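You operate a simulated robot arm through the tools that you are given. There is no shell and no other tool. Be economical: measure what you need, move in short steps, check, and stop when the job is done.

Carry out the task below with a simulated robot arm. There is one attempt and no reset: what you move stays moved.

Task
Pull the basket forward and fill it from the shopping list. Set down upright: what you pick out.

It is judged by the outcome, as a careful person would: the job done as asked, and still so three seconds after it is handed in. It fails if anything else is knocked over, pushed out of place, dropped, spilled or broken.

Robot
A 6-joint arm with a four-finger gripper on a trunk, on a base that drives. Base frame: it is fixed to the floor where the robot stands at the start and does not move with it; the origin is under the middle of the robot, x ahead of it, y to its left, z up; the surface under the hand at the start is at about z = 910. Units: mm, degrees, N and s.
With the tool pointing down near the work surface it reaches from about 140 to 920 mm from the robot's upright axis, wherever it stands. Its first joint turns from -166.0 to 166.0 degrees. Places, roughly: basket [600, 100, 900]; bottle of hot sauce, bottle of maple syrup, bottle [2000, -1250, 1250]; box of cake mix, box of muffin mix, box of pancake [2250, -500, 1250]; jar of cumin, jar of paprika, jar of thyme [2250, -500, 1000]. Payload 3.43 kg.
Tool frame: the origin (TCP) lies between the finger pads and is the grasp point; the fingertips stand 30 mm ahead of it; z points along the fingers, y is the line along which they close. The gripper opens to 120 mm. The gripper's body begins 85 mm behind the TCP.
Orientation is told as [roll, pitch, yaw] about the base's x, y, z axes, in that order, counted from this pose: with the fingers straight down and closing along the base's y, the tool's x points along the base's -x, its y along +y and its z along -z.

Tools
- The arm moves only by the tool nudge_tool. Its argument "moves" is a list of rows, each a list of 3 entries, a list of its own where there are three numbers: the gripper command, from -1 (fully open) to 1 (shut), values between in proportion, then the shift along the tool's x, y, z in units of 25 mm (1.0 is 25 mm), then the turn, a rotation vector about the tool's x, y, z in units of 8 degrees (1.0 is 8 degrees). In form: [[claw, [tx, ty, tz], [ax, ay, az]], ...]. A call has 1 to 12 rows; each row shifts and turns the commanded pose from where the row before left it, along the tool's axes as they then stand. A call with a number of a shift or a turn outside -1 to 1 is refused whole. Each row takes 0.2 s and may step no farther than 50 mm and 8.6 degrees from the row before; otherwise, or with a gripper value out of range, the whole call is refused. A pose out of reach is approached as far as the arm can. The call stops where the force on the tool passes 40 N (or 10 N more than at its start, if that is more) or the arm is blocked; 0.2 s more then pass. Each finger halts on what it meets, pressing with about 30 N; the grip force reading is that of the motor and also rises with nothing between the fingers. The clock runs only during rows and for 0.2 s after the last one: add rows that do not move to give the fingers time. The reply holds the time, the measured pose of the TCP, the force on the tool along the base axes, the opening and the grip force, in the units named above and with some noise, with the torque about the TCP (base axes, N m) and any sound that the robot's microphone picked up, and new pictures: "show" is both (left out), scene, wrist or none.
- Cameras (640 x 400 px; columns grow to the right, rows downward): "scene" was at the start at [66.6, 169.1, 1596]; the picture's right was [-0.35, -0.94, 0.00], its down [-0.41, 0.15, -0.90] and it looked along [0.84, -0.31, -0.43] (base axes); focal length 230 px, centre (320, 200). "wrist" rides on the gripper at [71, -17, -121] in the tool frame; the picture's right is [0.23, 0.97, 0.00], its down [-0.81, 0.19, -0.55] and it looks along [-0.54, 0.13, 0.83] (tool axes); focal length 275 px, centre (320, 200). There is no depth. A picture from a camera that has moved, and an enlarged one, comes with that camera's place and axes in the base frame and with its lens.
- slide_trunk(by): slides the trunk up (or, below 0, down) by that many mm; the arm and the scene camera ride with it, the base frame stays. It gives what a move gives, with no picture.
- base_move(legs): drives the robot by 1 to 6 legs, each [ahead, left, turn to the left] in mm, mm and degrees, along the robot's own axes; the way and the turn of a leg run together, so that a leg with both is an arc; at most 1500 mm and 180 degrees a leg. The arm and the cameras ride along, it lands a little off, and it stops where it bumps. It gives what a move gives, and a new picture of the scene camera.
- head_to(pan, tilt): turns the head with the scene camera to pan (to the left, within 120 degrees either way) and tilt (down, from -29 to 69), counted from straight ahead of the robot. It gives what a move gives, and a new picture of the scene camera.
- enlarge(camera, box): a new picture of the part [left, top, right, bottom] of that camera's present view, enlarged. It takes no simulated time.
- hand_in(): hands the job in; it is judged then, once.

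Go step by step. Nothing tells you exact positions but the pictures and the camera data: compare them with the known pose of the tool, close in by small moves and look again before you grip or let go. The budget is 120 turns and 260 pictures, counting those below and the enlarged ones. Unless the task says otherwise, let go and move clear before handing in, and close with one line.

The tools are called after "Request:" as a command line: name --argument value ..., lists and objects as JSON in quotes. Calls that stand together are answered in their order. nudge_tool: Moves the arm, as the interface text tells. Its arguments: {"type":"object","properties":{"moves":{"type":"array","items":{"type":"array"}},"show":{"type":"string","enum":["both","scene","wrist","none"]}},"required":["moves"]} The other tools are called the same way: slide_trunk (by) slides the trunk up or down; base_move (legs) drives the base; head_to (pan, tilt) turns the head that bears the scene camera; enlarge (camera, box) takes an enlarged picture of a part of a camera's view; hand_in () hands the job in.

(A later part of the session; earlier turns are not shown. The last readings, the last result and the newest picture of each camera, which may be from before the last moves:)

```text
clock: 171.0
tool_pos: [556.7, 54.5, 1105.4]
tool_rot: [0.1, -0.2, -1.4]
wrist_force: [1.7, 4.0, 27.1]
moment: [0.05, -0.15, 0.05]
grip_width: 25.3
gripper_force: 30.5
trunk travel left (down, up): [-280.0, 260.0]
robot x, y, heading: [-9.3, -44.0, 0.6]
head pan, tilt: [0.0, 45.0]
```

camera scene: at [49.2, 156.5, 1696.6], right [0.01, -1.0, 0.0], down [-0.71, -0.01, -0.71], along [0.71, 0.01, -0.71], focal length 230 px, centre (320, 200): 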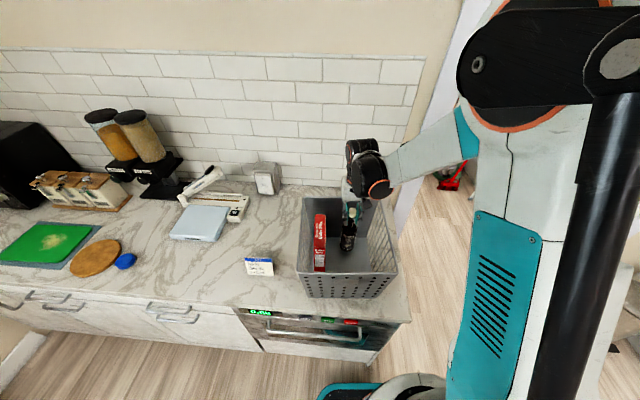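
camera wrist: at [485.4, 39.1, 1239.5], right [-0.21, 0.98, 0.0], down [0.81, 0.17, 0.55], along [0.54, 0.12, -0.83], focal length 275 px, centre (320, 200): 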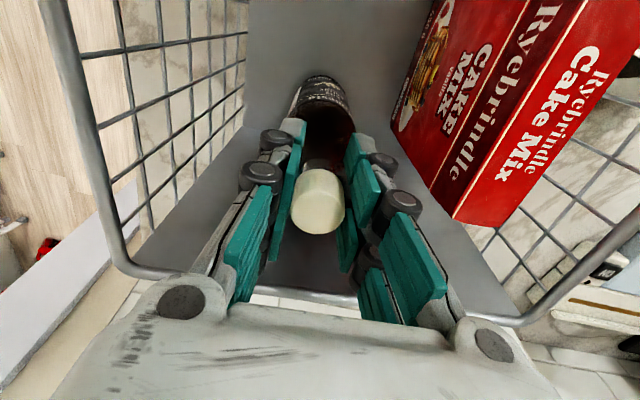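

The bottle stands on the basket floor. I open and lift straight up.

Request:
nudge_tool --moves '[[0.3, [0, 0, -0.04], [0, 0, 0]], [0, [0, 0, 0], [0, 0, 0]], [0, [0, 0, 0], [0, 0, 0]], [0, [0, 0, -1], [0, 0, 0]], [0, [0, 0, -1], [0, 0, 0]], [0, [0, 0, -1], [0, 0, 0]], [0, [0, 0, -1], [0, 0, 0]], [0, [0, 0, -1], [0, 0, 0]], [0, [0, 0, -1], [0, 0, 0]], [0, [0, 0, -1], [0, 0, 0]]]'

```text
clock: 173.2
tool_pos: [559.2, 53.8, 1280.3]
tool_rot: [0.1, -0.2, -1.3]
wrist_force: [-0.2, -0.4, 0.4]
moment: [-0.02, 0.01, 0.0]
grip_width: 60.2
gripper_force: 0.1
trunk travel left (down, up): [-280.0, 260.0]
robot x, y, heading: [-15.0, -46.1, 0.6]
head pan, tilt: [0.0, 45.0]
camera scene: at [48.5, 156.4, 1696.7], right [0.01, -1.0, 0.0], down [-0.71, -0.01, -0.71], along [0.71, 0.01, -0.71], focal length 230 px, centre (320, 200)
camera wrist: at [484.5, 39.3, 1400.6], right [-0.21, 0.98, 0.0], down [0.81, 0.17, 0.55], along [0.54, 0.12, -0.83], focal length 275 px, centre (320, 200)
```

scene: 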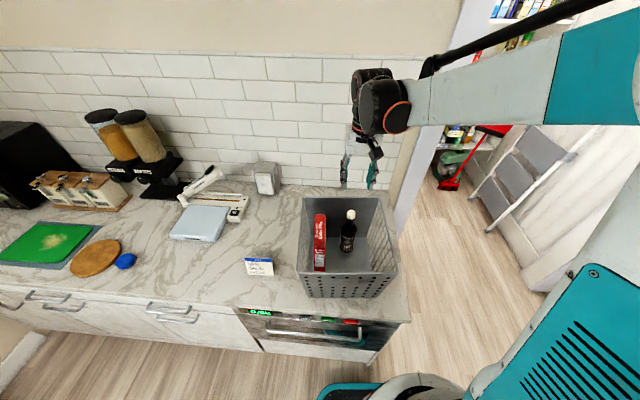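
wrist: 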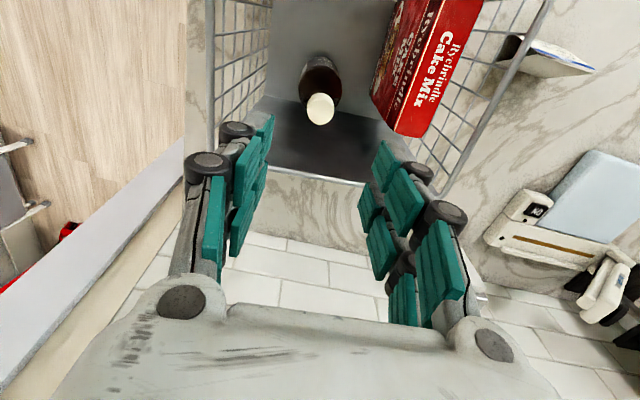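

Cake mix and soy stand in the basket. Now the paprika jar: I tilt the hand to −60 and drive back to the pantry.

Request:
nudge_tool --moves '[[0, [0, 0, 0], [0, -1, 0]], [0, [0, 0, 0], [0, -1, 0]], [0, [0, 0, 0], [0, -1, 0]], [0, [0, 0, 0], [0, -1, 0]], [0, [0, 0, 0], [0, -1, 0]], [0, [0, 0, 0], [0, -1, 0]], [0, [0, 0, 0], [0, -1, 0]], [0, [0, 0, 0], [0, -0.5, 0]]]' --show "none"

Request:
base_move --legs '[[-85, 0, 0], [0, -760, 0.7], [1450, 0, 0]]'

Request:
slide_trunk --by -230

```text
clock: 175.0
tool_pos: [557.1, 53.6, 1281.4]
tool_rot: [0.3, -60.2, -1.6]
wrist_force: [0.5, 0.7, 0.2]
moment: [-0.02, -0.02, -0.03]
grip_width: 60.1
gripper_force: 0.0
trunk travel left (down, up): [-280.0, 260.0]
robot x, y, heading: [-9.1, -44.6, 0.5]
head pan, tilt: [0.0, 45.0]
```

```text
clock: 186.7
tool_pos: [1953.6, -653.1, 1281.1]
tool_rot: [0.3, -60.1, -1.1]
wrist_force: [-0.5, 0.4, -0.7]
moment: [-0.01, 0.02, 0.01]
grip_width: 59.7
gripper_force: 0.1
trunk travel left (down, up): [-280.0, 260.0]
robot x, y, heading: [1386.7, -760.0, 1.2]
head pan, tilt: [0.0, 45.0]
camera scene: at [1443.9, -554.2, 1696.7], right [0.04, -1.0, 0.0], down [-0.71, -0.03, -0.71], along [0.71, 0.03, -0.71], focal length 230 px, centre (320, 200)
```

scene: 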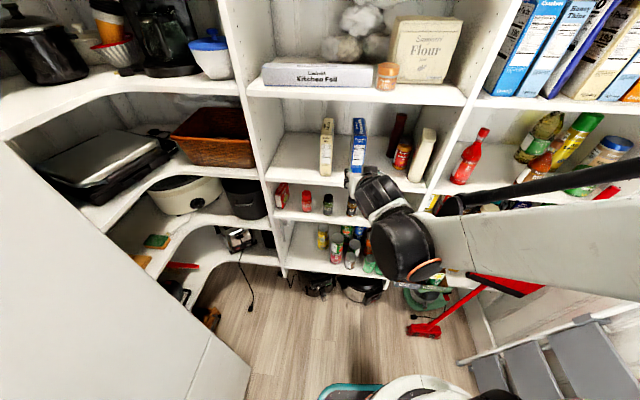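

```text
clock: 189.1
tool_pos: [1953.5, -652.9, 1051.3]
tool_rot: [0.3, -60.1, -1.0]
wrist_force: [0.2, -0.9, -0.7]
moment: [-0.01, 0.03, -0.01]
grip_width: 59.9
gripper_force: 0.0
trunk travel left (down, up): [-50.0, 490.0]
robot x, y, heading: [1386.8, -757.4, 0.9]
head pan, tilt: [0.0, 45.0]
```

Next I slide left to line up with the paprika and lower the hand to jar height.

Request:
base_move --legs '[[-20, 185, 0]]'

Request:
nudge_tool --moves '[[-0.2, [0.866, 0, 0.5], [0, 0, 0]], [-0.2, [0.866, 0, 0.5], [0, 0, 0]], [-0.2, [0.65, 0, 0.375], [0, 0, 0]]]'

```text
clock: 190.6
tool_pos: [1929.8, -468.7, 1051.4]
tool_rot: [0.2, -60.1, -1.0]
wrist_force: [0.2, -0.3, -0.1]
moment: [0.02, -0.02, 0.04]
grip_width: 60.2
gripper_force: 0.1
trunk travel left (down, up): [-50.0, 490.0]
robot x, y, heading: [1364.2, -569.5, 1.1]
head pan, tilt: [0.0, 45.0]
camera scene: at [1420.1, -368.2, 1466.7], right [0.04, -1.0, 0.0], down [-0.71, -0.03, -0.71], along [0.71, 0.03, -0.71], focal length 230 px, centre (320, 200)
```

scene: 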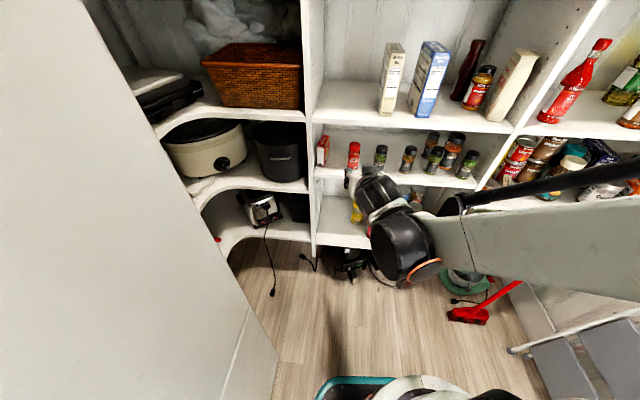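

```text
clock: 191.4
tool_pos: [1929.4, -467.1, 981.2]
tool_rot: [0.3, -60.2, -1.0]
wrist_force: [-0.3, 0.6, 0.5]
moment: [0.01, 0.03, 0.0]
grip_width: 71.8
gripper_force: 0.1
trunk travel left (down, up): [-50.0, 490.0]
robot x, y, heading: [1363.0, -571.3, 1.2]
head pan, tilt: [0.0, 45.0]
camera scene: at [1419.4, -360.3, 1466.4], right [0.13, -0.99, 0.0], down [-0.7, -0.09, -0.7], along [0.7, 0.09, -0.71], focal length 230 px, centre (320, 200)
camera wrist: at [1788.0, -480.7, 980.9], right [-0.1, 0.98, -0.2], down [-0.07, 0.19, 0.98], along [0.99, 0.11, 0.05], focal length 275 px, centre (320, 200)
```

scene: 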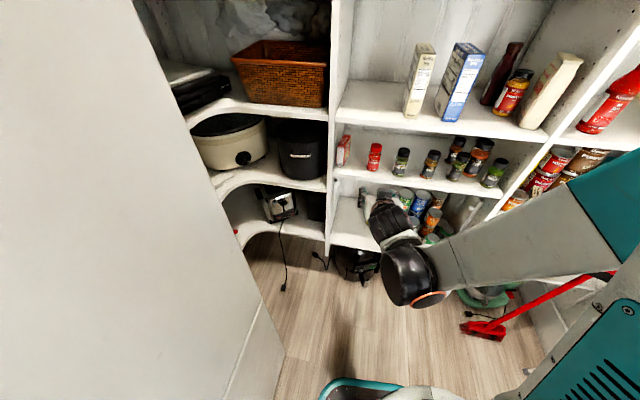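
wrist: 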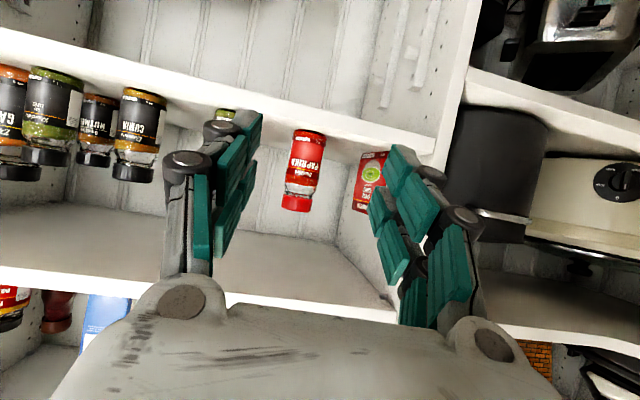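

Jar is at about (2171, −469) and the hand is lined up. I advance.

Request:
nudge_tool --moves '[[-0.2, [-0.446, 0, 0.772], [0, 0, 0]], [-0.2, [-0.446, 0, 0.772], [0, 0, 0]], [-0.2, [-0.446, 0, 0.772], [0, 0, 0]], [-0.2, [-0.446, 0, 0.772], [0, 0, 0]], [-0.2, [-0.446, 0, 0.772], [0, 0, 0]], [-0.2, [-0.446, 0, 0.772], [0, 0, 0]], [-0.2, [-0.446, 0, 0.772], [0, 0, 0]], [-0.2, [-0.446, 0, 0.772], [0, 0, 0]]]'

```text
clock: 193.2
tool_pos: [2109.3, -468.2, 983.2]
tool_rot: [0.3, -60.0, -1.0]
wrist_force: [-0.2, -0.8, 0.6]
moment: [-0.03, 0.01, -0.01]
grip_width: 71.9
gripper_force: 0.0
trunk travel left (down, up): [-50.0, 490.0]
robot x, y, heading: [1361.8, -573.6, 1.1]
head pan, tilt: [0.0, 45.0]
camera scene: at [1420.1, -369.3, 1466.6], right [0.02, -1.0, 0.0], down [-0.71, -0.01, -0.71], along [0.71, 0.01, -0.71], focal length 230 px, centre (320, 200)
camera wrist: at [1967.6, -482.7, 981.4], right [-0.1, 0.98, -0.2], down [-0.07, 0.19, 0.98], along [0.99, 0.11, 0.05], focal length 275 px, centre (320, 200)
```

scene: 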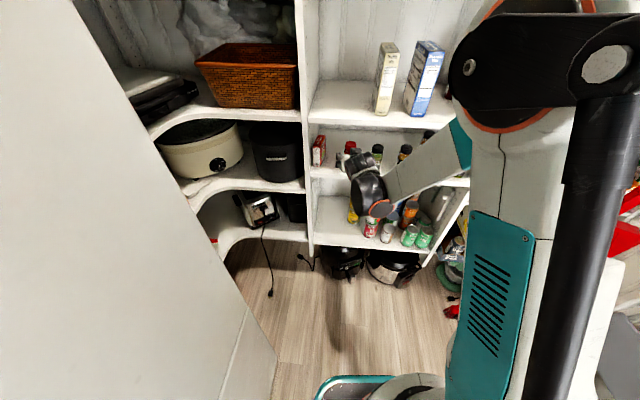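
wrist: 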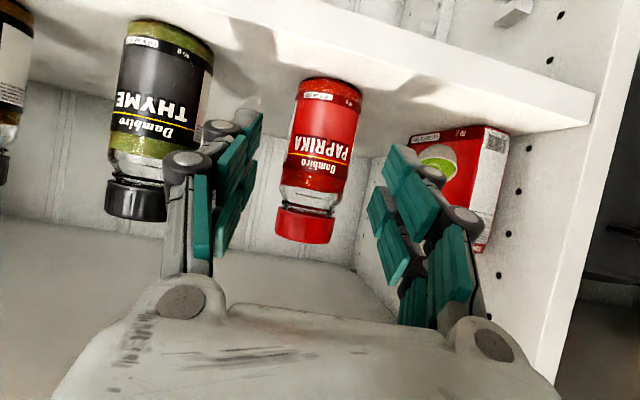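

Well centred. I advance the last 59 mm and close.

Request:
nudge_tool --moves '[[-0.2, [-0.394, 0, 0.682], [0, 0, 0]], [-0.2, [-0.394, 0, 0.682], [0, 0, 0]], [-0.2, [-0.394, 0, 0.682], [0, 0, 0]], [1, [0, 0, 0], [0, 0, 0]], [1, [0, 0, 0], [0, 0, 0]], [1, [0, 0, 0], [0, 0, 0]]]' --show "wrist"

```text
clock: 194.6
tool_pos: [2168.5, -471.1, 984.5]
tool_rot: [0.3, -60.1, -1.0]
wrist_force: [0.1, 0.1, 0.5]
moment: [-0.01, 0.01, 0.01]
grip_width: 43.2
gripper_force: 30.4
trunk travel left (down, up): [-50.0, 490.0]
robot x, y, heading: [1361.6, -572.2, 1.2]
head pan, tilt: [0.0, 45.0]
camera wrist: at [2027.8, -485.1, 982.2], right [-0.1, 0.97, -0.2], down [-0.07, 0.19, 0.98], along [0.99, 0.11, 0.05], focal length 275 px, centre (320, 200)
```

wrist: 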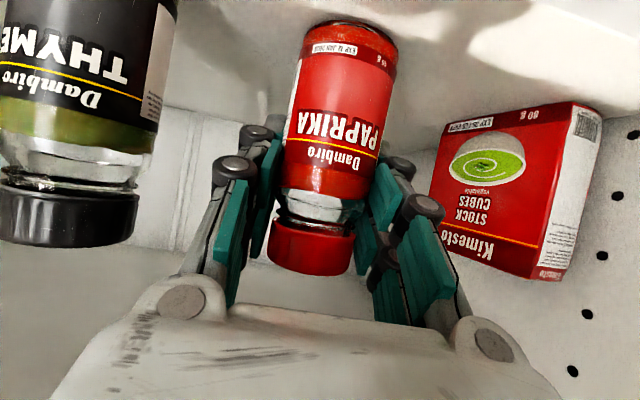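

Gripped at 43 mm. I lift 18 mm and withdraw until clear of the shelf.

Request:
nudge_tool --moves '[[1, [-0.31, 0, -0.18], [0, 0, 0]], [1, [-0.31, 0, -0.18], [0, 0, 0]], [1, [0.43, 0, -0.745], [0, 0, 0]], [1, [0.43, 0, -0.745], [0, 0, 0]], [1, [0.43, 0, -0.745], [0, 0, 0]], [1, [0.43, 0, -0.745], [0, 0, 0]], [1, [0.43, 0, -0.745], [0, 0, 0]], [1, [0.43, 0, -0.745], [0, 0, 0]], [1, [0.43, 0, -0.745], [0, 0, 0]]]'

```text
clock: 196.6
tool_pos: [2016.6, -468.7, 999.7]
tool_rot: [0.2, -60.1, -1.0]
wrist_force: [-0.3, 1.1, -0.5]
moment: [0.01, -0.03, 0.04]
grip_width: 42.9
gripper_force: 30.3
trunk travel left (down, up): [-50.0, 490.0]
robot x, y, heading: [1361.1, -567.5, 1.3]
head pan, tilt: [0.0, 45.0]
camera scene: at [1420.2, -369.4, 1466.7], right [0.02, -1.0, 0.0], down [-0.71, -0.01, -0.71], along [0.71, 0.01, -0.71], focal length 230 px, centre (320, 200)
camera wrist: at [1874.9, -481.3, 998.9], right [-0.1, 0.97, -0.2], down [-0.07, 0.19, 0.98], along [0.99, 0.11, 0.05], focal length 275 px, centre (320, 200)
```

scene: 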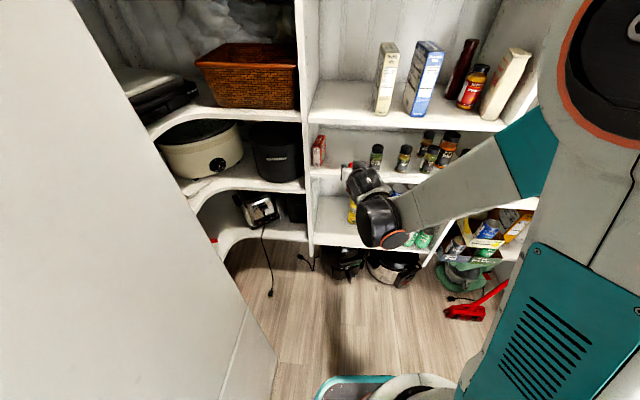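
wrist: 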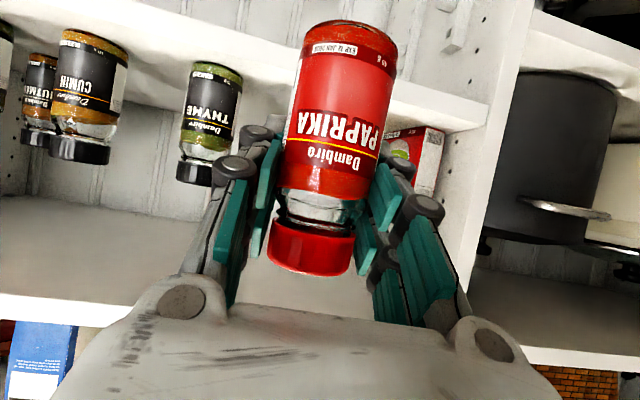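

Paprika is out. I drive back out through the doorway, then raise the trunk.

Request:
base_move --legs '[[-110, 0, 0], [0, -240, -0.8], [-1370, 0, 0]]'

Request:
slide_trunk --by 290

```text
clock: 205.8
tool_pos: [506.8, -729.2, 999.9]
tool_rot: [0.4, -60.1, -2.8]
wrist_force: [-0.1, 0.0, -1.0]
moment: [-0.02, -0.03, -0.02]
grip_width: 43.3
gripper_force: 30.0
trunk travel left (down, up): [-50.0, 490.0]
robot x, y, heading: [-149.4, -811.8, -0.6]
head pan, tilt: [0.0, 45.0]
camera scene: at [-86.3, -611.8, 1466.6], right [-0.01, -1.0, 0.0], down [-0.71, 0.01, -0.71], along [0.71, -0.01, -0.71], focal length 230 px, centre (320, 200)
```

scene: 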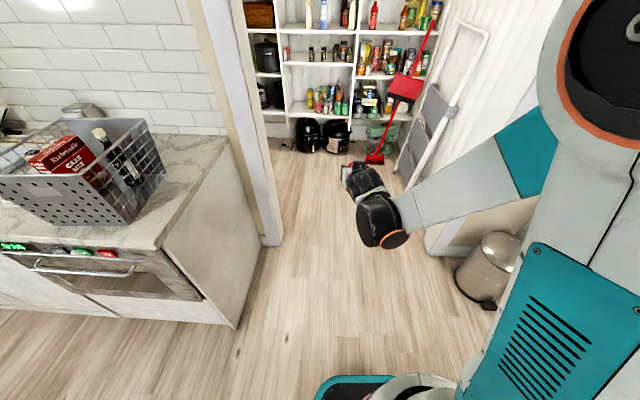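

```text
clock: 208.8
tool_pos: [506.3, -727.4, 1290.6]
tool_rot: [0.4, -60.1, -2.8]
wrist_force: [0.1, 0.9, -1.2]
moment: [0.01, -0.02, 0.01]
grip_width: 43.3
gripper_force: 30.0
trunk travel left (down, up): [-340.0, 200.0]
robot x, y, heading: [-143.9, -815.0, -0.4]
head pan, tilt: [0.0, 45.0]
```

I drive left along the counter to the parking spot, the jar passing well above the basket.

Request:
base_move --legs '[[-60, 630, 0.8], [0, 615, 1.0]]'

```text
clock: 215.4
tool_pos: [453.0, 536.2, 1290.7]
tool_rot: [0.2, -60.2, -2.0]
wrist_force: [-0.5, 0.5, -0.9]
moment: [-0.04, 0.01, 0.01]
grip_width: 43.3
gripper_force: 29.8
trunk travel left (down, up): [-340.0, 200.0]
robot x, y, heading: [-202.3, 445.5, 0.1]
head pan, tilt: [0.0, 45.0]
camera scene: at [-141.4, 646.5, 1756.5], right [0.0, -1.0, 0.0], down [-0.71, 0.0, -0.71], along [0.71, 0.0, -0.71], focal length 230 px, centre (320, 200)
```

scene: 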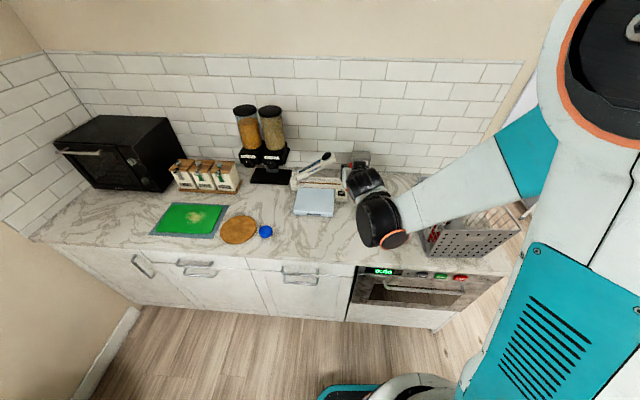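

The area under the jar is clear (the hand at (453, 536)). I lower by trunk, then finish with small steps.

Request:
slide_trunk --by -285

Request:
nudge_tool --moves '[[1, [0.28, 0, 0.16], [0, 0, 0]], [1, [0, 0, 0], [0, 0, 0]]]'

```text
clock: 218.3
tool_pos: [452.4, 536.0, 1004.7]
tool_rot: [0.3, -60.1, -2.0]
wrist_force: [-0.5, -0.2, -1.8]
moment: [0.01, -0.01, -0.02]
grip_width: 43.1
gripper_force: 30.0
trunk travel left (down, up): [-55.0, 485.0]
robot x, y, heading: [-205.0, 442.8, -0.0]
head pan, tilt: [0.0, 45.0]
```

```text
clock: 218.9
tool_pos: [453.5, 536.3, 996.8]
tool_rot: [0.4, -60.1, -2.2]
wrist_force: [-0.4, -0.5, -1.3]
moment: [0.0, -0.02, 0.01]
grip_width: 43.3
gripper_force: 29.9
trunk travel left (down, up): [-55.0, 485.0]
robot x, y, heading: [-204.7, 445.0, 0.1]
head pan, tilt: [0.0, 45.0]
camera scene: at [-141.3, 645.8, 1471.6], right [0.0, -1.0, 0.0], down [-0.71, 0.0, -0.71], along [0.71, 0.0, -0.71], focal length 230 px, centre (320, 200)
camera wrist: at [311.8, 525.0, 995.7], right [-0.08, 0.98, -0.2], down [-0.07, 0.19, 0.98], along [0.99, 0.09, 0.05], focal length 275 px, centre (320, 200)
```

scene: 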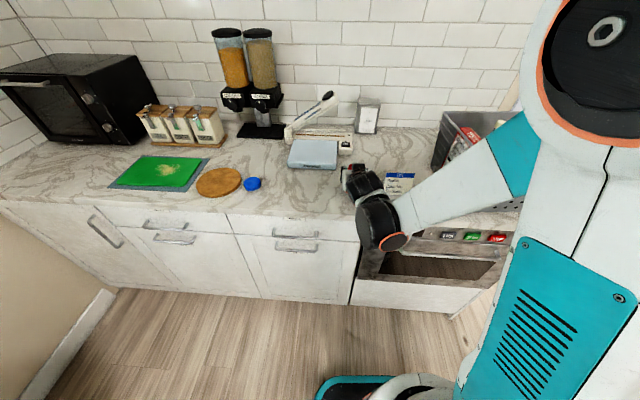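
wrist: 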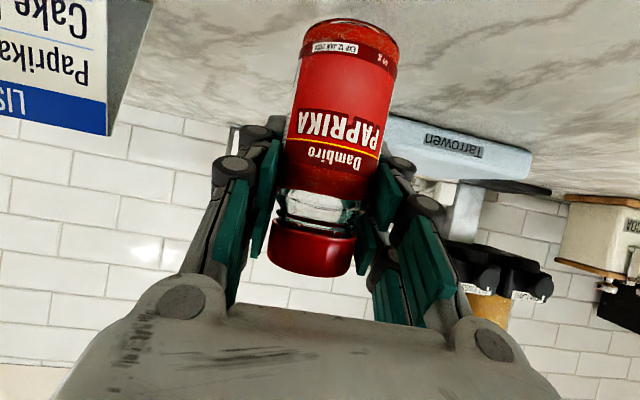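

About 13 mm remain; small steps.

Request:
nudge_tool --moves '[[1, [0.28, 0, 0.16], [0, 0, 0]], [1, [0, 0, 0], [0, 0, 0]]]' --show "none"

Request:
nudge_tool --moves '[[1, [0.1, 0, 0.06], [0, 0, 0]], [1, [0, 0, 0], [0, 0, 0]]]' --show "none"

Request:
nudge_tool --moves '[[1, [0.07, 0, 0.04], [0, 0, 0]], [1, [0, 0, 0], [0, 0, 0]]]' --show "none"

```text
clock: 219.5
tool_pos: [454.8, 535.9, 991.2]
tool_rot: [0.3, -60.0, -2.1]
wrist_force: [0.1, -0.1, -0.9]
moment: [0.02, -0.02, 0.0]
grip_width: 43.1
gripper_force: 30.2
trunk travel left (down, up): [-55.0, 485.0]
robot x, y, heading: [-203.8, 447.8, 0.2]
head pan, tilt: [0.0, 45.0]
```

```text
clock: 220.1
tool_pos: [452.5, 534.7, 985.9]
tool_rot: [0.2, -60.1, -2.1]
wrist_force: [0.8, 0.3, -0.7]
moment: [-0.02, -0.05, -0.02]
grip_width: 43.5
gripper_force: 30.0
trunk travel left (down, up): [-55.0, 485.0]
robot x, y, heading: [-203.4, 441.7, -0.0]
head pan, tilt: [0.0, 45.0]
```

```text
clock: 220.7
tool_pos: [452.7, 536.6, 983.9]
tool_rot: [0.3, -60.1, -2.1]
wrist_force: [0.5, -0.5, -1.7]
moment: [-0.03, -0.03, -0.01]
grip_width: 43.3
gripper_force: 30.0
trunk travel left (down, up): [-55.0, 485.0]
robot x, y, heading: [-200.8, 446.1, 0.1]
head pan, tilt: [0.0, 45.0]
```

Request:
nudge_tool --moves '[[1, [0.07, 0, 0.04], [0, 0, 0]], [1, [0, 0, 0], [0, 0, 0]]]' --show "none"

Request:
nudge_tool --moves '[[1, [0.07, 0, 0.04], [0, 0, 0]], [1, [0, 0, 0], [0, 0, 0]]]' --show "none"

Request:
nudge_tool --moves '[[1, [0.05, 0, 0.03], [0, 0, 0]], [1, [0, 0, 0], [0, 0, 0]]]' --show "none"

```text
clock: 221.3
tool_pos: [452.4, 535.3, 983.4]
tool_rot: [0.3, -60.1, -2.1]
wrist_force: [0.2, -0.6, -0.7]
moment: [0.02, -0.03, 0.03]
grip_width: 43.4
gripper_force: 29.7
trunk travel left (down, up): [-55.0, 485.0]
robot x, y, heading: [-206.6, 443.2, 0.1]
head pan, tilt: [0.0, 45.0]
```

```text
clock: 221.9
tool_pos: [452.8, 535.7, 980.6]
tool_rot: [0.3, -60.0, -2.2]
wrist_force: [0.2, -0.3, -1.5]
moment: [-0.01, -0.04, 0.01]
grip_width: 43.3
gripper_force: 30.3
trunk travel left (down, up): [-55.0, 485.0]
robot x, y, heading: [-202.2, 438.7, 0.1]
head pan, tilt: [0.0, 45.0]
```

```text
clock: 222.5
tool_pos: [452.6, 535.8, 979.1]
tool_rot: [0.3, -60.1, -2.2]
wrist_force: [-0.3, -0.3, -2.2]
moment: [0.03, -0.02, 0.04]
grip_width: 43.4
gripper_force: 30.0
trunk travel left (down, up): [-55.0, 485.0]
robot x, y, heading: [-201.2, 445.3, 0.0]
head pan, tilt: [0.0, 45.0]
```

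Request:
nudge_tool --moves '[[1, [0.07, 0, 0.04], [0, 0, 0]], [1, [0.07, 0, 0.04], [0, 0, 0]]]' --show "none"

Request:
nudge_tool --moves '[[1, [0.07, 0, 0.04], [0, 0, 0]], [1, [0, 0, 0], [0, 0, 0]]]' --show "wrist"

```text
clock: 223.1
tool_pos: [452.4, 537.1, 975.9]
tool_rot: [0.3, -60.3, -2.1]
wrist_force: [10.6, 1.0, 26.4]
moment: [0.05, -0.15, -0.02]
grip_width: 43.8
gripper_force: 30.1
trunk travel left (down, up): [-55.0, 485.0]
robot x, y, heading: [-206.2, 442.8, -0.1]
head pan, tilt: [0.0, 45.0]
```

```text
clock: 223.7
tool_pos: [452.5, 535.8, 974.0]
tool_rot: [0.4, -60.2, -2.1]
wrist_force: [9.5, 3.9, 26.2]
moment: [0.14, 0.01, -0.04]
grip_width: 43.4
gripper_force: 29.5
trunk travel left (down, up): [-55.0, 485.0]
robot x, y, heading: [-203.2, 443.9, 0.3]
head pan, tilt: [0.0, 45.0]
camera wrist: at [310.6, 524.6, 971.8], right [-0.08, 0.98, -0.2], down [-0.07, 0.19, 0.98], along [0.99, 0.1, 0.05], focal length 275 px, centre (320, 200)
```

wrist: 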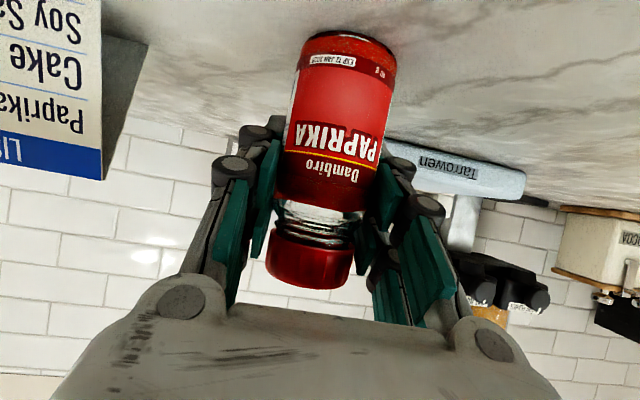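

Contact made. I open wide and back straight off with the base.

Request:
nudge_tool --moves '[[1, [-0.04, 0, -0.02], [0, 0, 0]], [0.1, [0, 0, 0], [0, 0, 0]], [-0.4, [0, 0, 0], [0, 0, 0]], [-0.4, [0, 0, 0], [0, 0, 0]]]' --show "wrist"

Request:
base_move --legs '[[-130, 0, 0]]'

```text
clock: 224.7
tool_pos: [453.0, 536.4, 974.3]
tool_rot: [0.3, -60.1, -2.0]
wrist_force: [-0.2, -0.2, -0.5]
moment: [0.0, -0.01, 0.02]
grip_width: 83.7
gripper_force: 0.1
trunk travel left (down, up): [-55.0, 485.0]
robot x, y, heading: [-203.2, 444.7, -0.0]
head pan, tilt: [0.0, 45.0]
camera wrist: at [310.8, 524.3, 972.6], right [-0.08, 0.98, -0.2], down [-0.07, 0.19, 0.98], along [0.99, 0.09, 0.05], focal length 275 px, centre (320, 200)
```

wrist: 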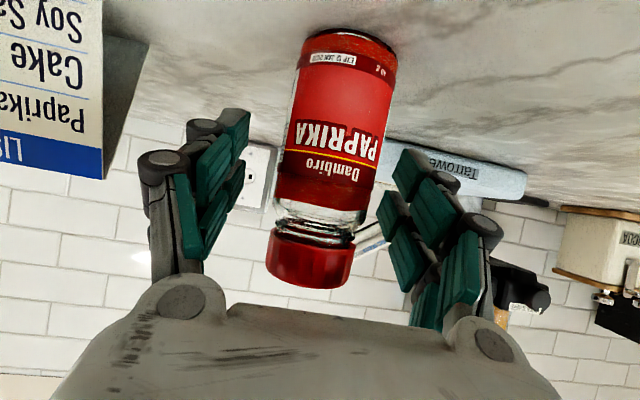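

```text
clock: 225.9
tool_pos: [326.2, 535.4, 975.1]
tool_rot: [0.2, -60.1, -2.1]
wrist_force: [-0.4, -0.6, 0.5]
moment: [-0.02, 0.01, 0.0]
grip_width: 84.2
gripper_force: 0.2
trunk travel left (down, up): [-55.0, 485.0]
robot x, y, heading: [-326.9, 442.7, -0.3]
head pan, tilt: [0.0, 45.0]
camera scene: at [-267.7, 645.7, 1471.7], right [0.0, -1.0, 0.0], down [-0.71, 0.0, -0.71], along [0.71, 0.0, -0.71], focal length 230 px, centre (320, 200)
```

scene: 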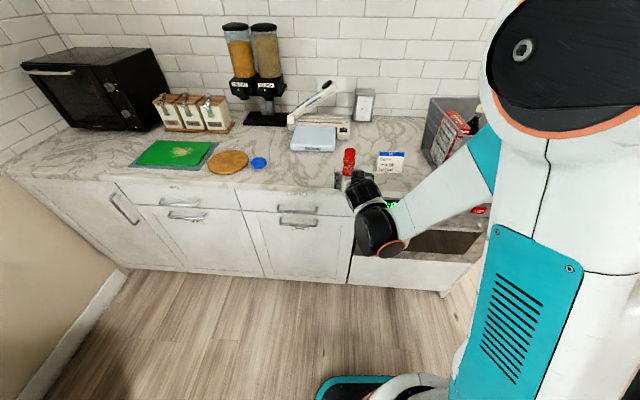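

The jar stands. I raise the trunk, turn the hand down, and drive forward over it.

Request:
slide_trunk --by 220

Request:
nudge_tool --moves '[[-0.2, [0, 0, 0], [0, 1, 0]], [-0.2, [0, 0, 0], [0, 1, 0]], [-0.2, [0, 0, 0], [0, 1, 0]], [-0.2, [0, 0, 0], [0, 1, 0]], [-0.2, [0, 0, 0], [0, 1, 0]], [-0.2, [0, 0, 0], [0, 1, 0]], [-0.2, [0, 0, 0], [0, 1, 0]], [-0.2, [0, 0, 0], [0, 0.5, 0]]]' --show "none"

Request:
base_move --legs '[[125, 0, 0]]'

Request:
nudge_tool --moves '[[-0.2, [0, 0, 0], [0, 0, 0]]]' --show "wrist"

```text
clock: 228.3
tool_pos: [327.8, 535.2, 1194.8]
tool_rot: [0.3, -60.1, -2.1]
wrist_force: [0.1, 0.3, 0.3]
moment: [0.0, 0.05, -0.01]
grip_width: 83.9
gripper_force: 0.2
trunk travel left (down, up): [-275.0, 265.0]
robot x, y, heading: [-328.6, 446.1, -0.0]
head pan, tilt: [0.0, 45.0]
```

```text
clock: 230.1
tool_pos: [327.2, 535.6, 1193.0]
tool_rot: [0.1, -0.1, -1.9]
wrist_force: [0.5, -0.1, 0.5]
moment: [0.01, 0.03, 0.02]
grip_width: 71.8
gripper_force: 0.0
trunk travel left (down, up): [-275.0, 265.0]
robot x, y, heading: [-328.1, 441.9, 0.2]
head pan, tilt: [0.0, 45.0]
```

```text
clock: 231.3
tool_pos: [454.4, 536.2, 1194.0]
tool_rot: [0.1, 0.1, -1.8]
wrist_force: [0.5, -0.9, -0.2]
moment: [-0.01, 0.0, -0.01]
grip_width: 72.1
gripper_force: 0.0
trunk travel left (down, up): [-275.0, 265.0]
robot x, y, heading: [-202.1, 442.2, 0.0]
head pan, tilt: [0.0, 45.0]
camera scene: at [-140.0, 645.9, 1691.5], right [0.0, -1.0, 0.0], down [-0.71, 0.0, -0.71], along [0.71, 0.0, -0.71], focal length 230 px, centre (320, 200)
```

scene: 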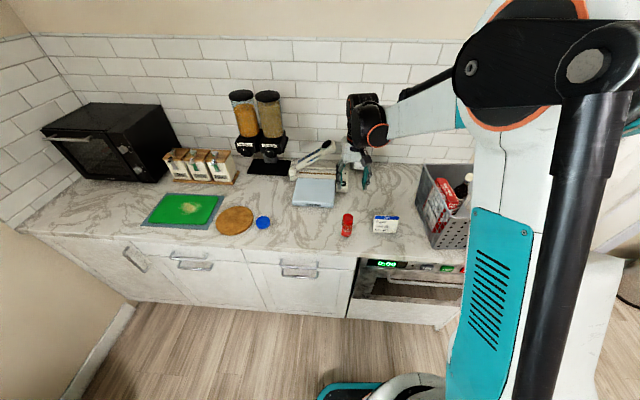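

```text
clock: 231.7
tool_pos: [452.5, 536.9, 1194.2]
tool_rot: [0.1, -0.1, -1.8]
wrist_force: [-0.1, 0.1, -0.2]
moment: [0.01, 0.0, -0.02]
grip_width: 72.0
gripper_force: 0.0
trunk travel left (down, up): [-275.0, 265.0]
robot x, y, heading: [-202.1, 446.7, -0.0]
head pan, tilt: [0.0, 45.0]
camera wrist: at [380.0, 522.4, 1314.6], right [-0.2, 0.98, 0.0], down [0.82, 0.16, 0.55], along [0.54, 0.11, -0.83], focal length 275 px, centre (320, 200)
```

wrist: 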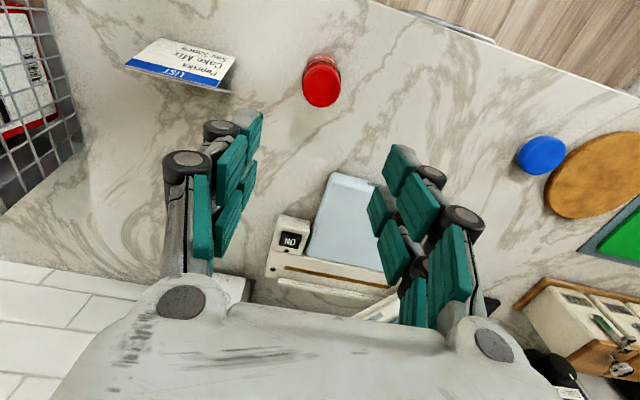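

Cap appears at about (435, 536). I shift and descend partway, then check again.

Request:
nudge_tool --moves '[[-0.2, [0.5, 0, 0], [0, 0, 0]], [-0.2, [0, 0, 1], [0, 0, 0]], [-0.2, [0, 0, 1], [0, 0, 0]], [-0.2, [0, 0, 1], [0, 0, 0]], [-0.2, [0, 0, 0.4], [0, 0, 0]]]' --show "wrist"

```text
clock: 232.9
tool_pos: [441.0, 537.0, 1110.3]
tool_rot: [0.2, -0.2, -1.8]
wrist_force: [-0.8, 0.4, -0.4]
moment: [-0.02, -0.02, 0.0]
grip_width: 71.9
gripper_force: 0.0
trunk travel left (down, up): [-275.0, 265.0]
robot x, y, heading: [-202.5, 443.3, 0.2]
head pan, tilt: [0.0, 45.0]
camera wrist: at [367.7, 523.6, 1230.5], right [-0.2, 0.98, 0.0], down [0.82, 0.16, 0.55], along [0.54, 0.11, -0.83], focal length 275 px, centre (320, 200)
```

wrist: 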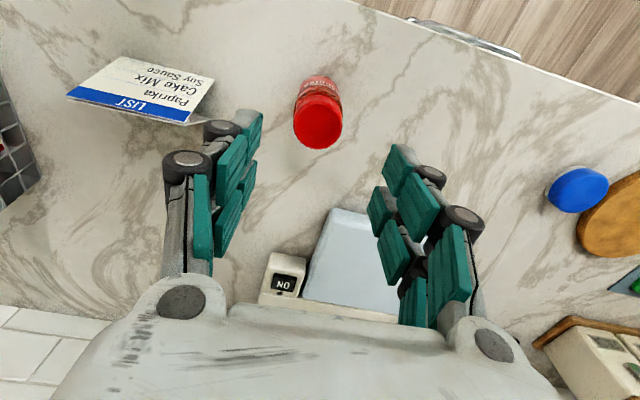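

Cap at (436, 536). I shift 4 mm, descend around the jar and close.

Request:
nudge_tool --moves '[[-0.2, [0.17, 0, 0], [0, 0, 0]], [-0.2, [0, 0, 1], [0, 0, 0]], [-0.2, [0, 0, 1], [0, 0, 0]], [-0.2, [0, 0, 1], [0, 0, 0]], [-0.2, [0, 0, 1], [0, 0, 0]], [-0.2, [0, 0, 1], [0, 0, 0]]]'

```text
clock: 234.3
tool_pos: [436.9, 536.3, 982.9]
tool_rot: [0.1, -0.1, -1.8]
wrist_force: [0.9, -0.1, 0.0]
moment: [-0.01, 0.0, 0.01]
grip_width: 71.9
gripper_force: 0.0
trunk travel left (down, up): [-275.0, 265.0]
robot x, y, heading: [-203.1, 446.7, -0.2]
head pan, tilt: [0.0, 45.0]
camera scene: at [-141.3, 645.9, 1691.6], right [0.0, -1.0, 0.0], down [-0.71, 0.0, -0.71], along [0.71, 0.0, -0.71], focal length 230 px, centre (320, 200)
camera wrist: at [363.6, 523.5, 1103.6], right [-0.2, 0.98, 0.0], down [0.82, 0.16, 0.55], along [0.54, 0.11, -0.83], focal length 275 px, centre (320, 200)
```

scene: 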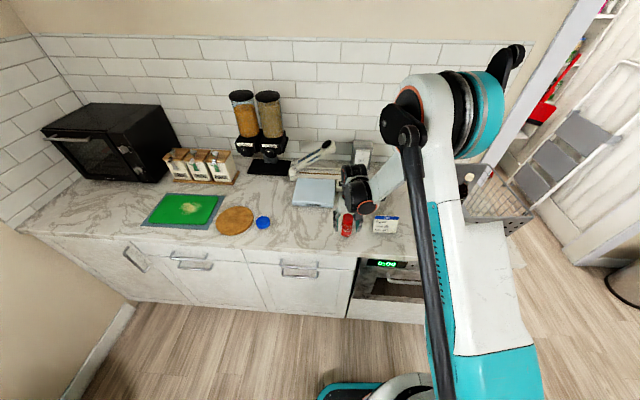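
wrist: 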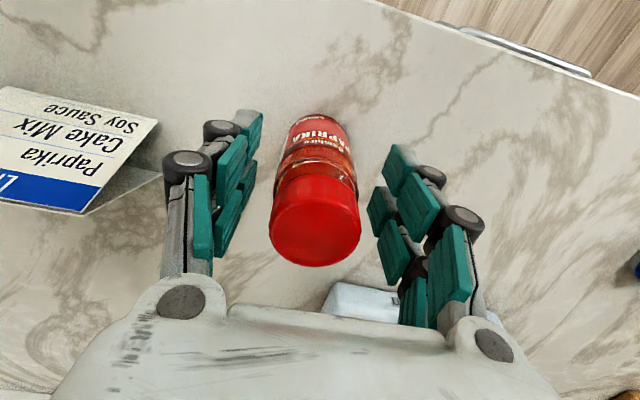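

I shift 4 mm more toward the robot, close, and lift slightly.

Request:
nudge_tool --moves '[[-0.2, [0.16, 0, 0], [0, 0, 0]], [1, [0, 0, 0], [0, 0, 0]], [1, [0, 0, 0], [0, 0, 0]], [1, [0, 0, 0], [0, 0, 0]], [1, [0, 0, -0.6], [0, 0, 0]], [1, [0, 0, 0], [0, 0, 0]]]' --show "wrist"

Request:
slide_trunk --by 240

```text
clock: 235.7
tool_pos: [431.8, 537.9, 999.2]
tool_rot: [0.2, -0.1, -1.8]
wrist_force: [0.7, 0.4, -1.0]
moment: [0.02, 0.0, 0.03]
grip_width: 43.8
gripper_force: 29.9
trunk travel left (down, up): [-275.0, 265.0]
robot x, y, heading: [-202.5, 444.6, 0.1]
head pan, tilt: [0.0, 45.0]
camera wrist: at [359.1, 523.5, 1119.1], right [-0.2, 0.98, 0.0], down [0.82, 0.16, 0.55], along [0.54, 0.11, -0.83], focal length 275 px, centre (320, 200)
```

wrist: 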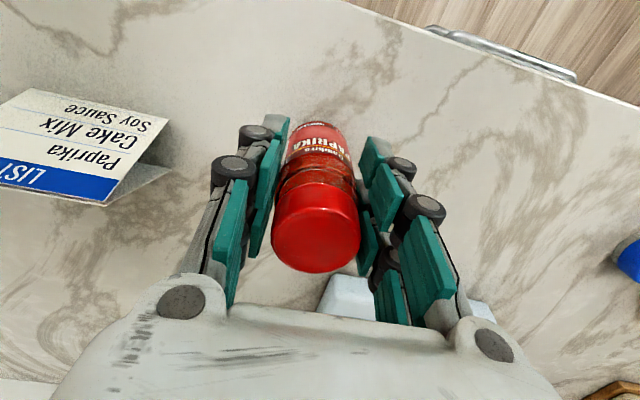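

```text
clock: 238.2
tool_pos: [431.7, 537.7, 1237.8]
tool_rot: [0.1, -0.1, -1.9]
wrist_force: [0.1, -0.3, -1.6]
moment: [-0.01, 0.03, -0.01]
grip_width: 43.9
gripper_force: 30.1
trunk travel left (down, up): [-515.0, 25.0]
robot x, y, heading: [-201.9, 447.3, -0.2]
head pan, tilt: [0.0, 45.0]
```

Jar is held. I drive to bring it over the free spot in front of the soy bottle (≈(470, 48)).

Request:
base_move --legs '[[40, -490, 0]]'

Request:
nudge_tool --moves '[[1, [0, 0, 0], [0, 0, 0]]]' --show "wrist"

Request:
enlarge --camera "scene" --box '[260, 120, 460, 320]'

```text
clock: 241.2
tool_pos: [473.3, 36.6, 1239.2]
tool_rot: [0.1, -0.1, -2.0]
wrist_force: [-0.7, -0.5, -0.9]
moment: [0.0, 0.01, 0.04]
grip_width: 43.8
gripper_force: 30.4
trunk travel left (down, up): [-515.0, 25.0]
robot x, y, heading: [-163.5, -49.8, -0.1]
head pan, tilt: [0.0, 45.0]
camera scene: at [-101.4, 147.5, 1931.8], right [0.0, -1.0, 0.0], down [-0.71, 0.0, -0.71], along [0.71, 0.0, -0.71], focal length 230 px, centre (320, 200)
```

scene: 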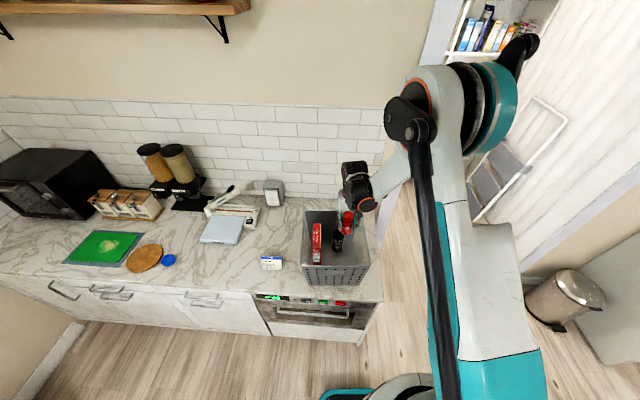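

```text
clock: 241.6
tool_pos: [471.8, 37.9, 1240.5]
tool_rot: [0.1, -0.1, -2.0]
wrist_force: [0.3, -0.2, -0.8]
moment: [0.02, -0.04, 0.0]
grip_width: 43.7
gripper_force: 29.7
trunk travel left (down, up): [-515.0, 25.0]
robot x, y, heading: [-163.5, -50.9, -0.2]
head pan, tilt: [0.0, 45.0]
camera wrist: at [398.7, 24.3, 1359.1], right [-0.2, 0.98, 0.0], down [0.82, 0.16, 0.55], along [0.54, 0.11, -0.83], focal length 275 px, centre (320, 200)
```

wrist: 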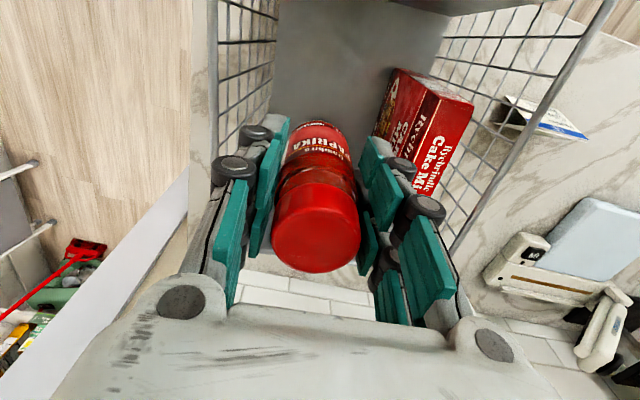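

```text
2.00 times, centred on (360, 220) of scene
camera zoom: at [-101.5, 148.2, 1931.7], right [0.0, -1.0, 0.0], down [-0.71, 0.0, -0.71], along [0.71, 0.0, -0.71], focal length 459 px, centre (240, 160)
```

zoom: 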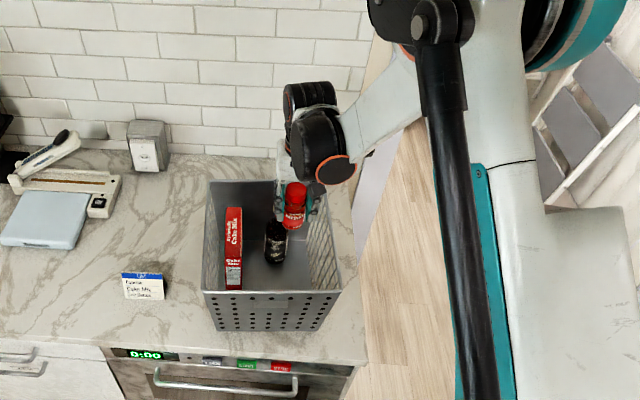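

I shift 27 mm left for wrist clearance from the right rim, then lower by trunk partway and check.

Request:
nudge_tool --moves '[[1, [-0.05, 0.54, 0], [0, 0, 0]], [1, [0, 0.54, 0], [0, 0, 0]]]' --show "none"

Request:
slide_trunk --by -180

Request:
nudge_tool --moves '[[1, [0, 0, 0], [0, 0, 0]]]'

Request:
enlarge --camera "scene" --box '[260, 120, 420, 320]'

```text
clock: 242.2
tool_pos: [474.7, 65.0, 1238.7]
tool_rot: [0.1, -0.1, -2.1]
wrist_force: [0.4, 0.6, -1.4]
moment: [0.0, 0.0, 0.0]
grip_width: 43.7
gripper_force: 30.2
trunk travel left (down, up): [-515.0, 25.0]
robot x, y, heading: [-162.4, -52.1, -0.4]
head pan, tilt: [0.0, 45.0]
```

```text
clock: 244.2
tool_pos: [474.3, 62.8, 1059.2]
tool_rot: [0.1, -0.1, -2.0]
wrist_force: [0.9, 0.5, -1.7]
moment: [0.02, 0.01, -0.01]
grip_width: 43.7
gripper_force: 30.1
trunk travel left (down, up): [-335.0, 205.0]
robot x, y, heading: [-161.7, -49.9, -0.1]
head pan, tilt: [0.0, 45.0]
```

```text
clock: 244.6
tool_pos: [474.3, 63.5, 1060.2]
tool_rot: [0.0, -0.1, -2.0]
wrist_force: [0.7, 0.2, -1.1]
moment: [0.0, 0.03, 0.0]
grip_width: 43.9
gripper_force: 30.0
trunk travel left (down, up): [-335.0, 205.0]
robot x, y, heading: [-162.5, -47.8, -0.3]
head pan, tilt: [0.0, 45.0]
camera scene: at [-101.6, 148.7, 1751.7], right [0.0, -1.0, 0.0], down [-0.71, 0.0, -0.71], along [0.71, 0.0, -0.71], focal length 230 px, centre (320, 200)
camera wrist: at [401.2, 51.3, 1180.0], right [-0.2, 0.98, 0.0], down [0.82, 0.16, 0.55], along [0.54, 0.11, -0.83], focal length 275 px, centre (320, 200)
```

scene: 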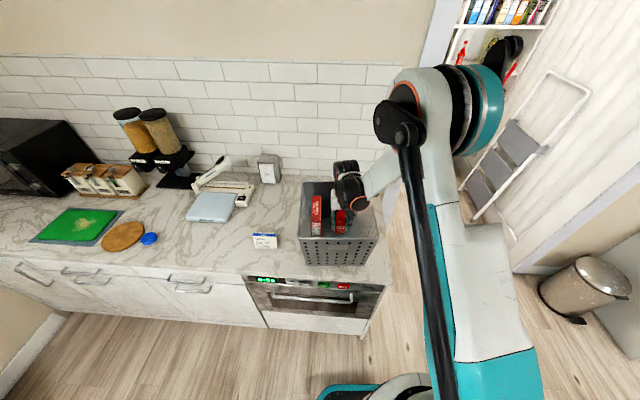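
wrist: 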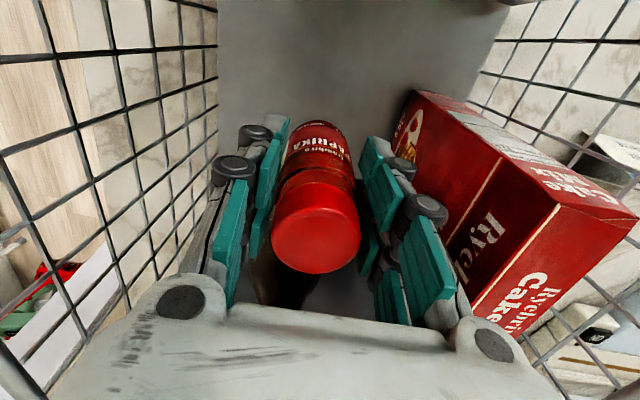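

```text
2.00 times, centred on (340, 220) of scene
camera zoom: at [-101.6, 148.7, 1751.7], right [0.0, -1.0, 0.0], down [-0.71, 0.0, -0.71], along [0.71, 0.0, -0.71], focal length 459 px, centre (280, 160)
```

zoom: 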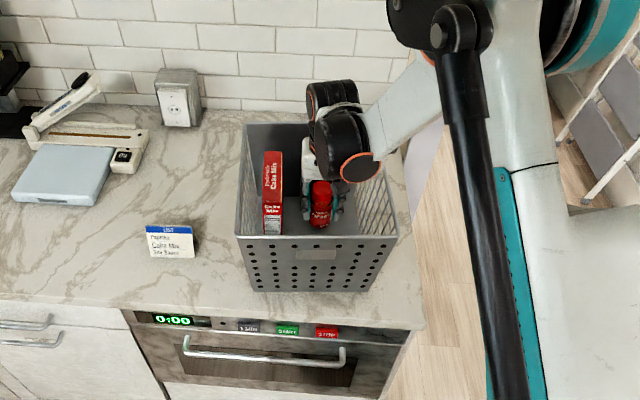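

There is clearance all round. I lower further with the force-guarded arm.

Request:
nudge_tool --moves '[[1, [0, 0, 0.6], [0, 0, 0]], [1, [0, 0, 0.6], [0, 0, 0]], [1, [0, 0, 0.6], [0, 0, 0]], [1, [0, 0, 0.4], [0, 0, 0]]]'

Request:
enlarge --camera "scene" --box '[280, 140, 400, 280]'

```text
clock: 245.6
tool_pos: [474.2, 65.0, 1005.0]
tool_rot: [0.1, 0.0, -2.0]
wrist_force: [-0.1, -0.6, -0.5]
moment: [-0.03, 0.0, 0.02]
grip_width: 43.9
gripper_force: 30.4
trunk travel left (down, up): [-335.0, 205.0]
robot x, y, heading: [-166.9, -54.1, 0.2]
head pan, tilt: [0.0, 45.0]
camera scene: at [-101.3, 148.7, 1751.6], right [0.0, -1.0, 0.0], down [-0.71, 0.0, -0.71], along [0.71, 0.0, -0.71], focal length 230 px, centre (320, 200)
camera wrist: at [401.0, 51.4, 1125.3], right [-0.2, 0.98, 0.0], down [0.82, 0.16, 0.55], along [0.54, 0.11, -0.83], focal length 275 px, centre (320, 200)
```

scene: 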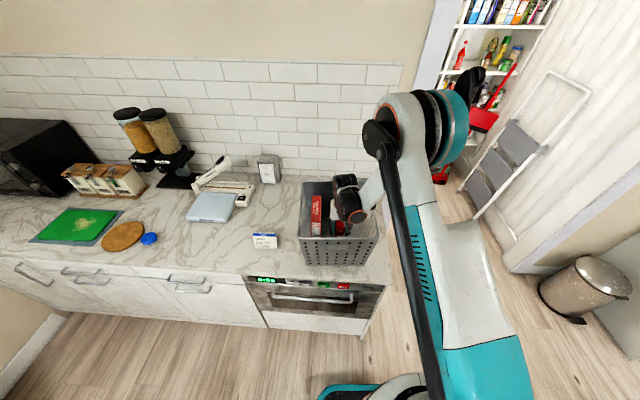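
wrist: 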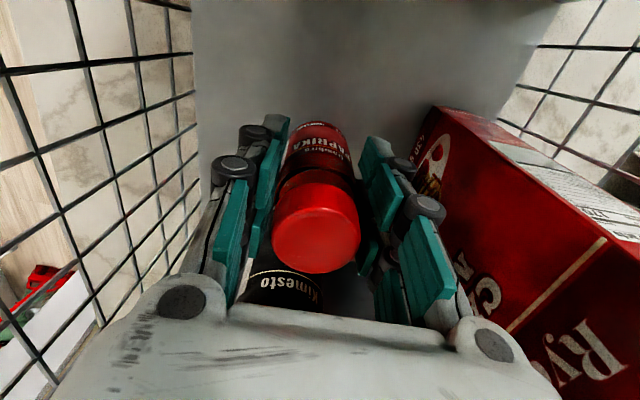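

```text
2.86 times, centred on (340, 210) of scene
camera zoom: at [-101.3, 148.7, 1751.6], right [0.0, -1.0, 0.0], down [-0.71, 0.0, -0.71], along [0.71, 0.0, -0.71], focal length 656 px, centre (263, 171)
```

zoom: 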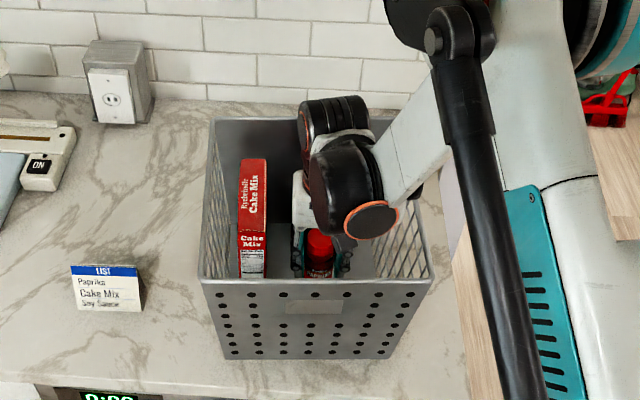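

No contact so far; about 15 mm remain. I continue in small steps, watching the force.

Request:
nudge_tool --moves '[[1, [0, 0, 0.2], [0, 0, 0]], [1, [0, 0, 0], [0, 0, 0]]]' --show "none"

Request:
nudge_tool --moves '[[1, [0, 0, 0.16], [0, 0, 0]], [1, [0, 0, 0], [0, 0, 0]]]' --show "none"

Request:
nudge_tool --moves '[[1, [0, 0, 0.1], [0, 0, 0]], [1, [0, 0, 0], [0, 0, 0]]]' --show "none"

Request:
nudge_tool --moves '[[1, [0, 0, 0.1], [0, 0, 0]], [1, [0, 0, 0], [0, 0, 0]]]' --show "none"

```text
clock: 246.2
tool_pos: [473.4, 64.7, 1000.1]
tool_rot: [0.1, -0.1, -2.0]
wrist_force: [0.2, 0.3, -2.0]
moment: [0.01, 0.02, 0.02]
grip_width: 43.9
gripper_force: 29.6
trunk travel left (down, up): [-335.0, 205.0]
robot x, y, heading: [-161.2, -52.8, -0.2]
head pan, tilt: [0.0, 45.0]
```

```text
clock: 246.8
tool_pos: [474.4, 65.1, 995.1]
tool_rot: [0.1, 0.0, -2.0]
wrist_force: [0.7, 0.4, -1.4]
moment: [0.0, -0.01, -0.02]
grip_width: 43.6
gripper_force: 29.8
trunk travel left (down, up): [-335.0, 205.0]
robot x, y, heading: [-167.2, -53.9, -0.1]
head pan, tilt: [0.0, 45.0]
```

```text
clock: 247.4
tool_pos: [475.3, 65.2, 992.2]
tool_rot: [0.1, -0.1, -2.0]
wrist_force: [0.3, -0.6, -0.5]
moment: [-0.03, 0.01, 0.03]
grip_width: 43.6
gripper_force: 30.3
trunk travel left (down, up): [-335.0, 205.0]
robot x, y, heading: [-164.9, -54.9, -0.1]
head pan, tilt: [0.0, 45.0]
```

```text
clock: 248.0
tool_pos: [474.9, 64.9, 990.6]
tool_rot: [0.1, -0.1, -2.0]
wrist_force: [-0.7, -0.4, -1.0]
moment: [0.02, -0.01, 0.03]
grip_width: 43.8
gripper_force: 29.7
trunk travel left (down, up): [-335.0, 205.0]
robot x, y, heading: [-163.0, -51.9, 0.0]
head pan, tilt: [0.0, 45.0]
```

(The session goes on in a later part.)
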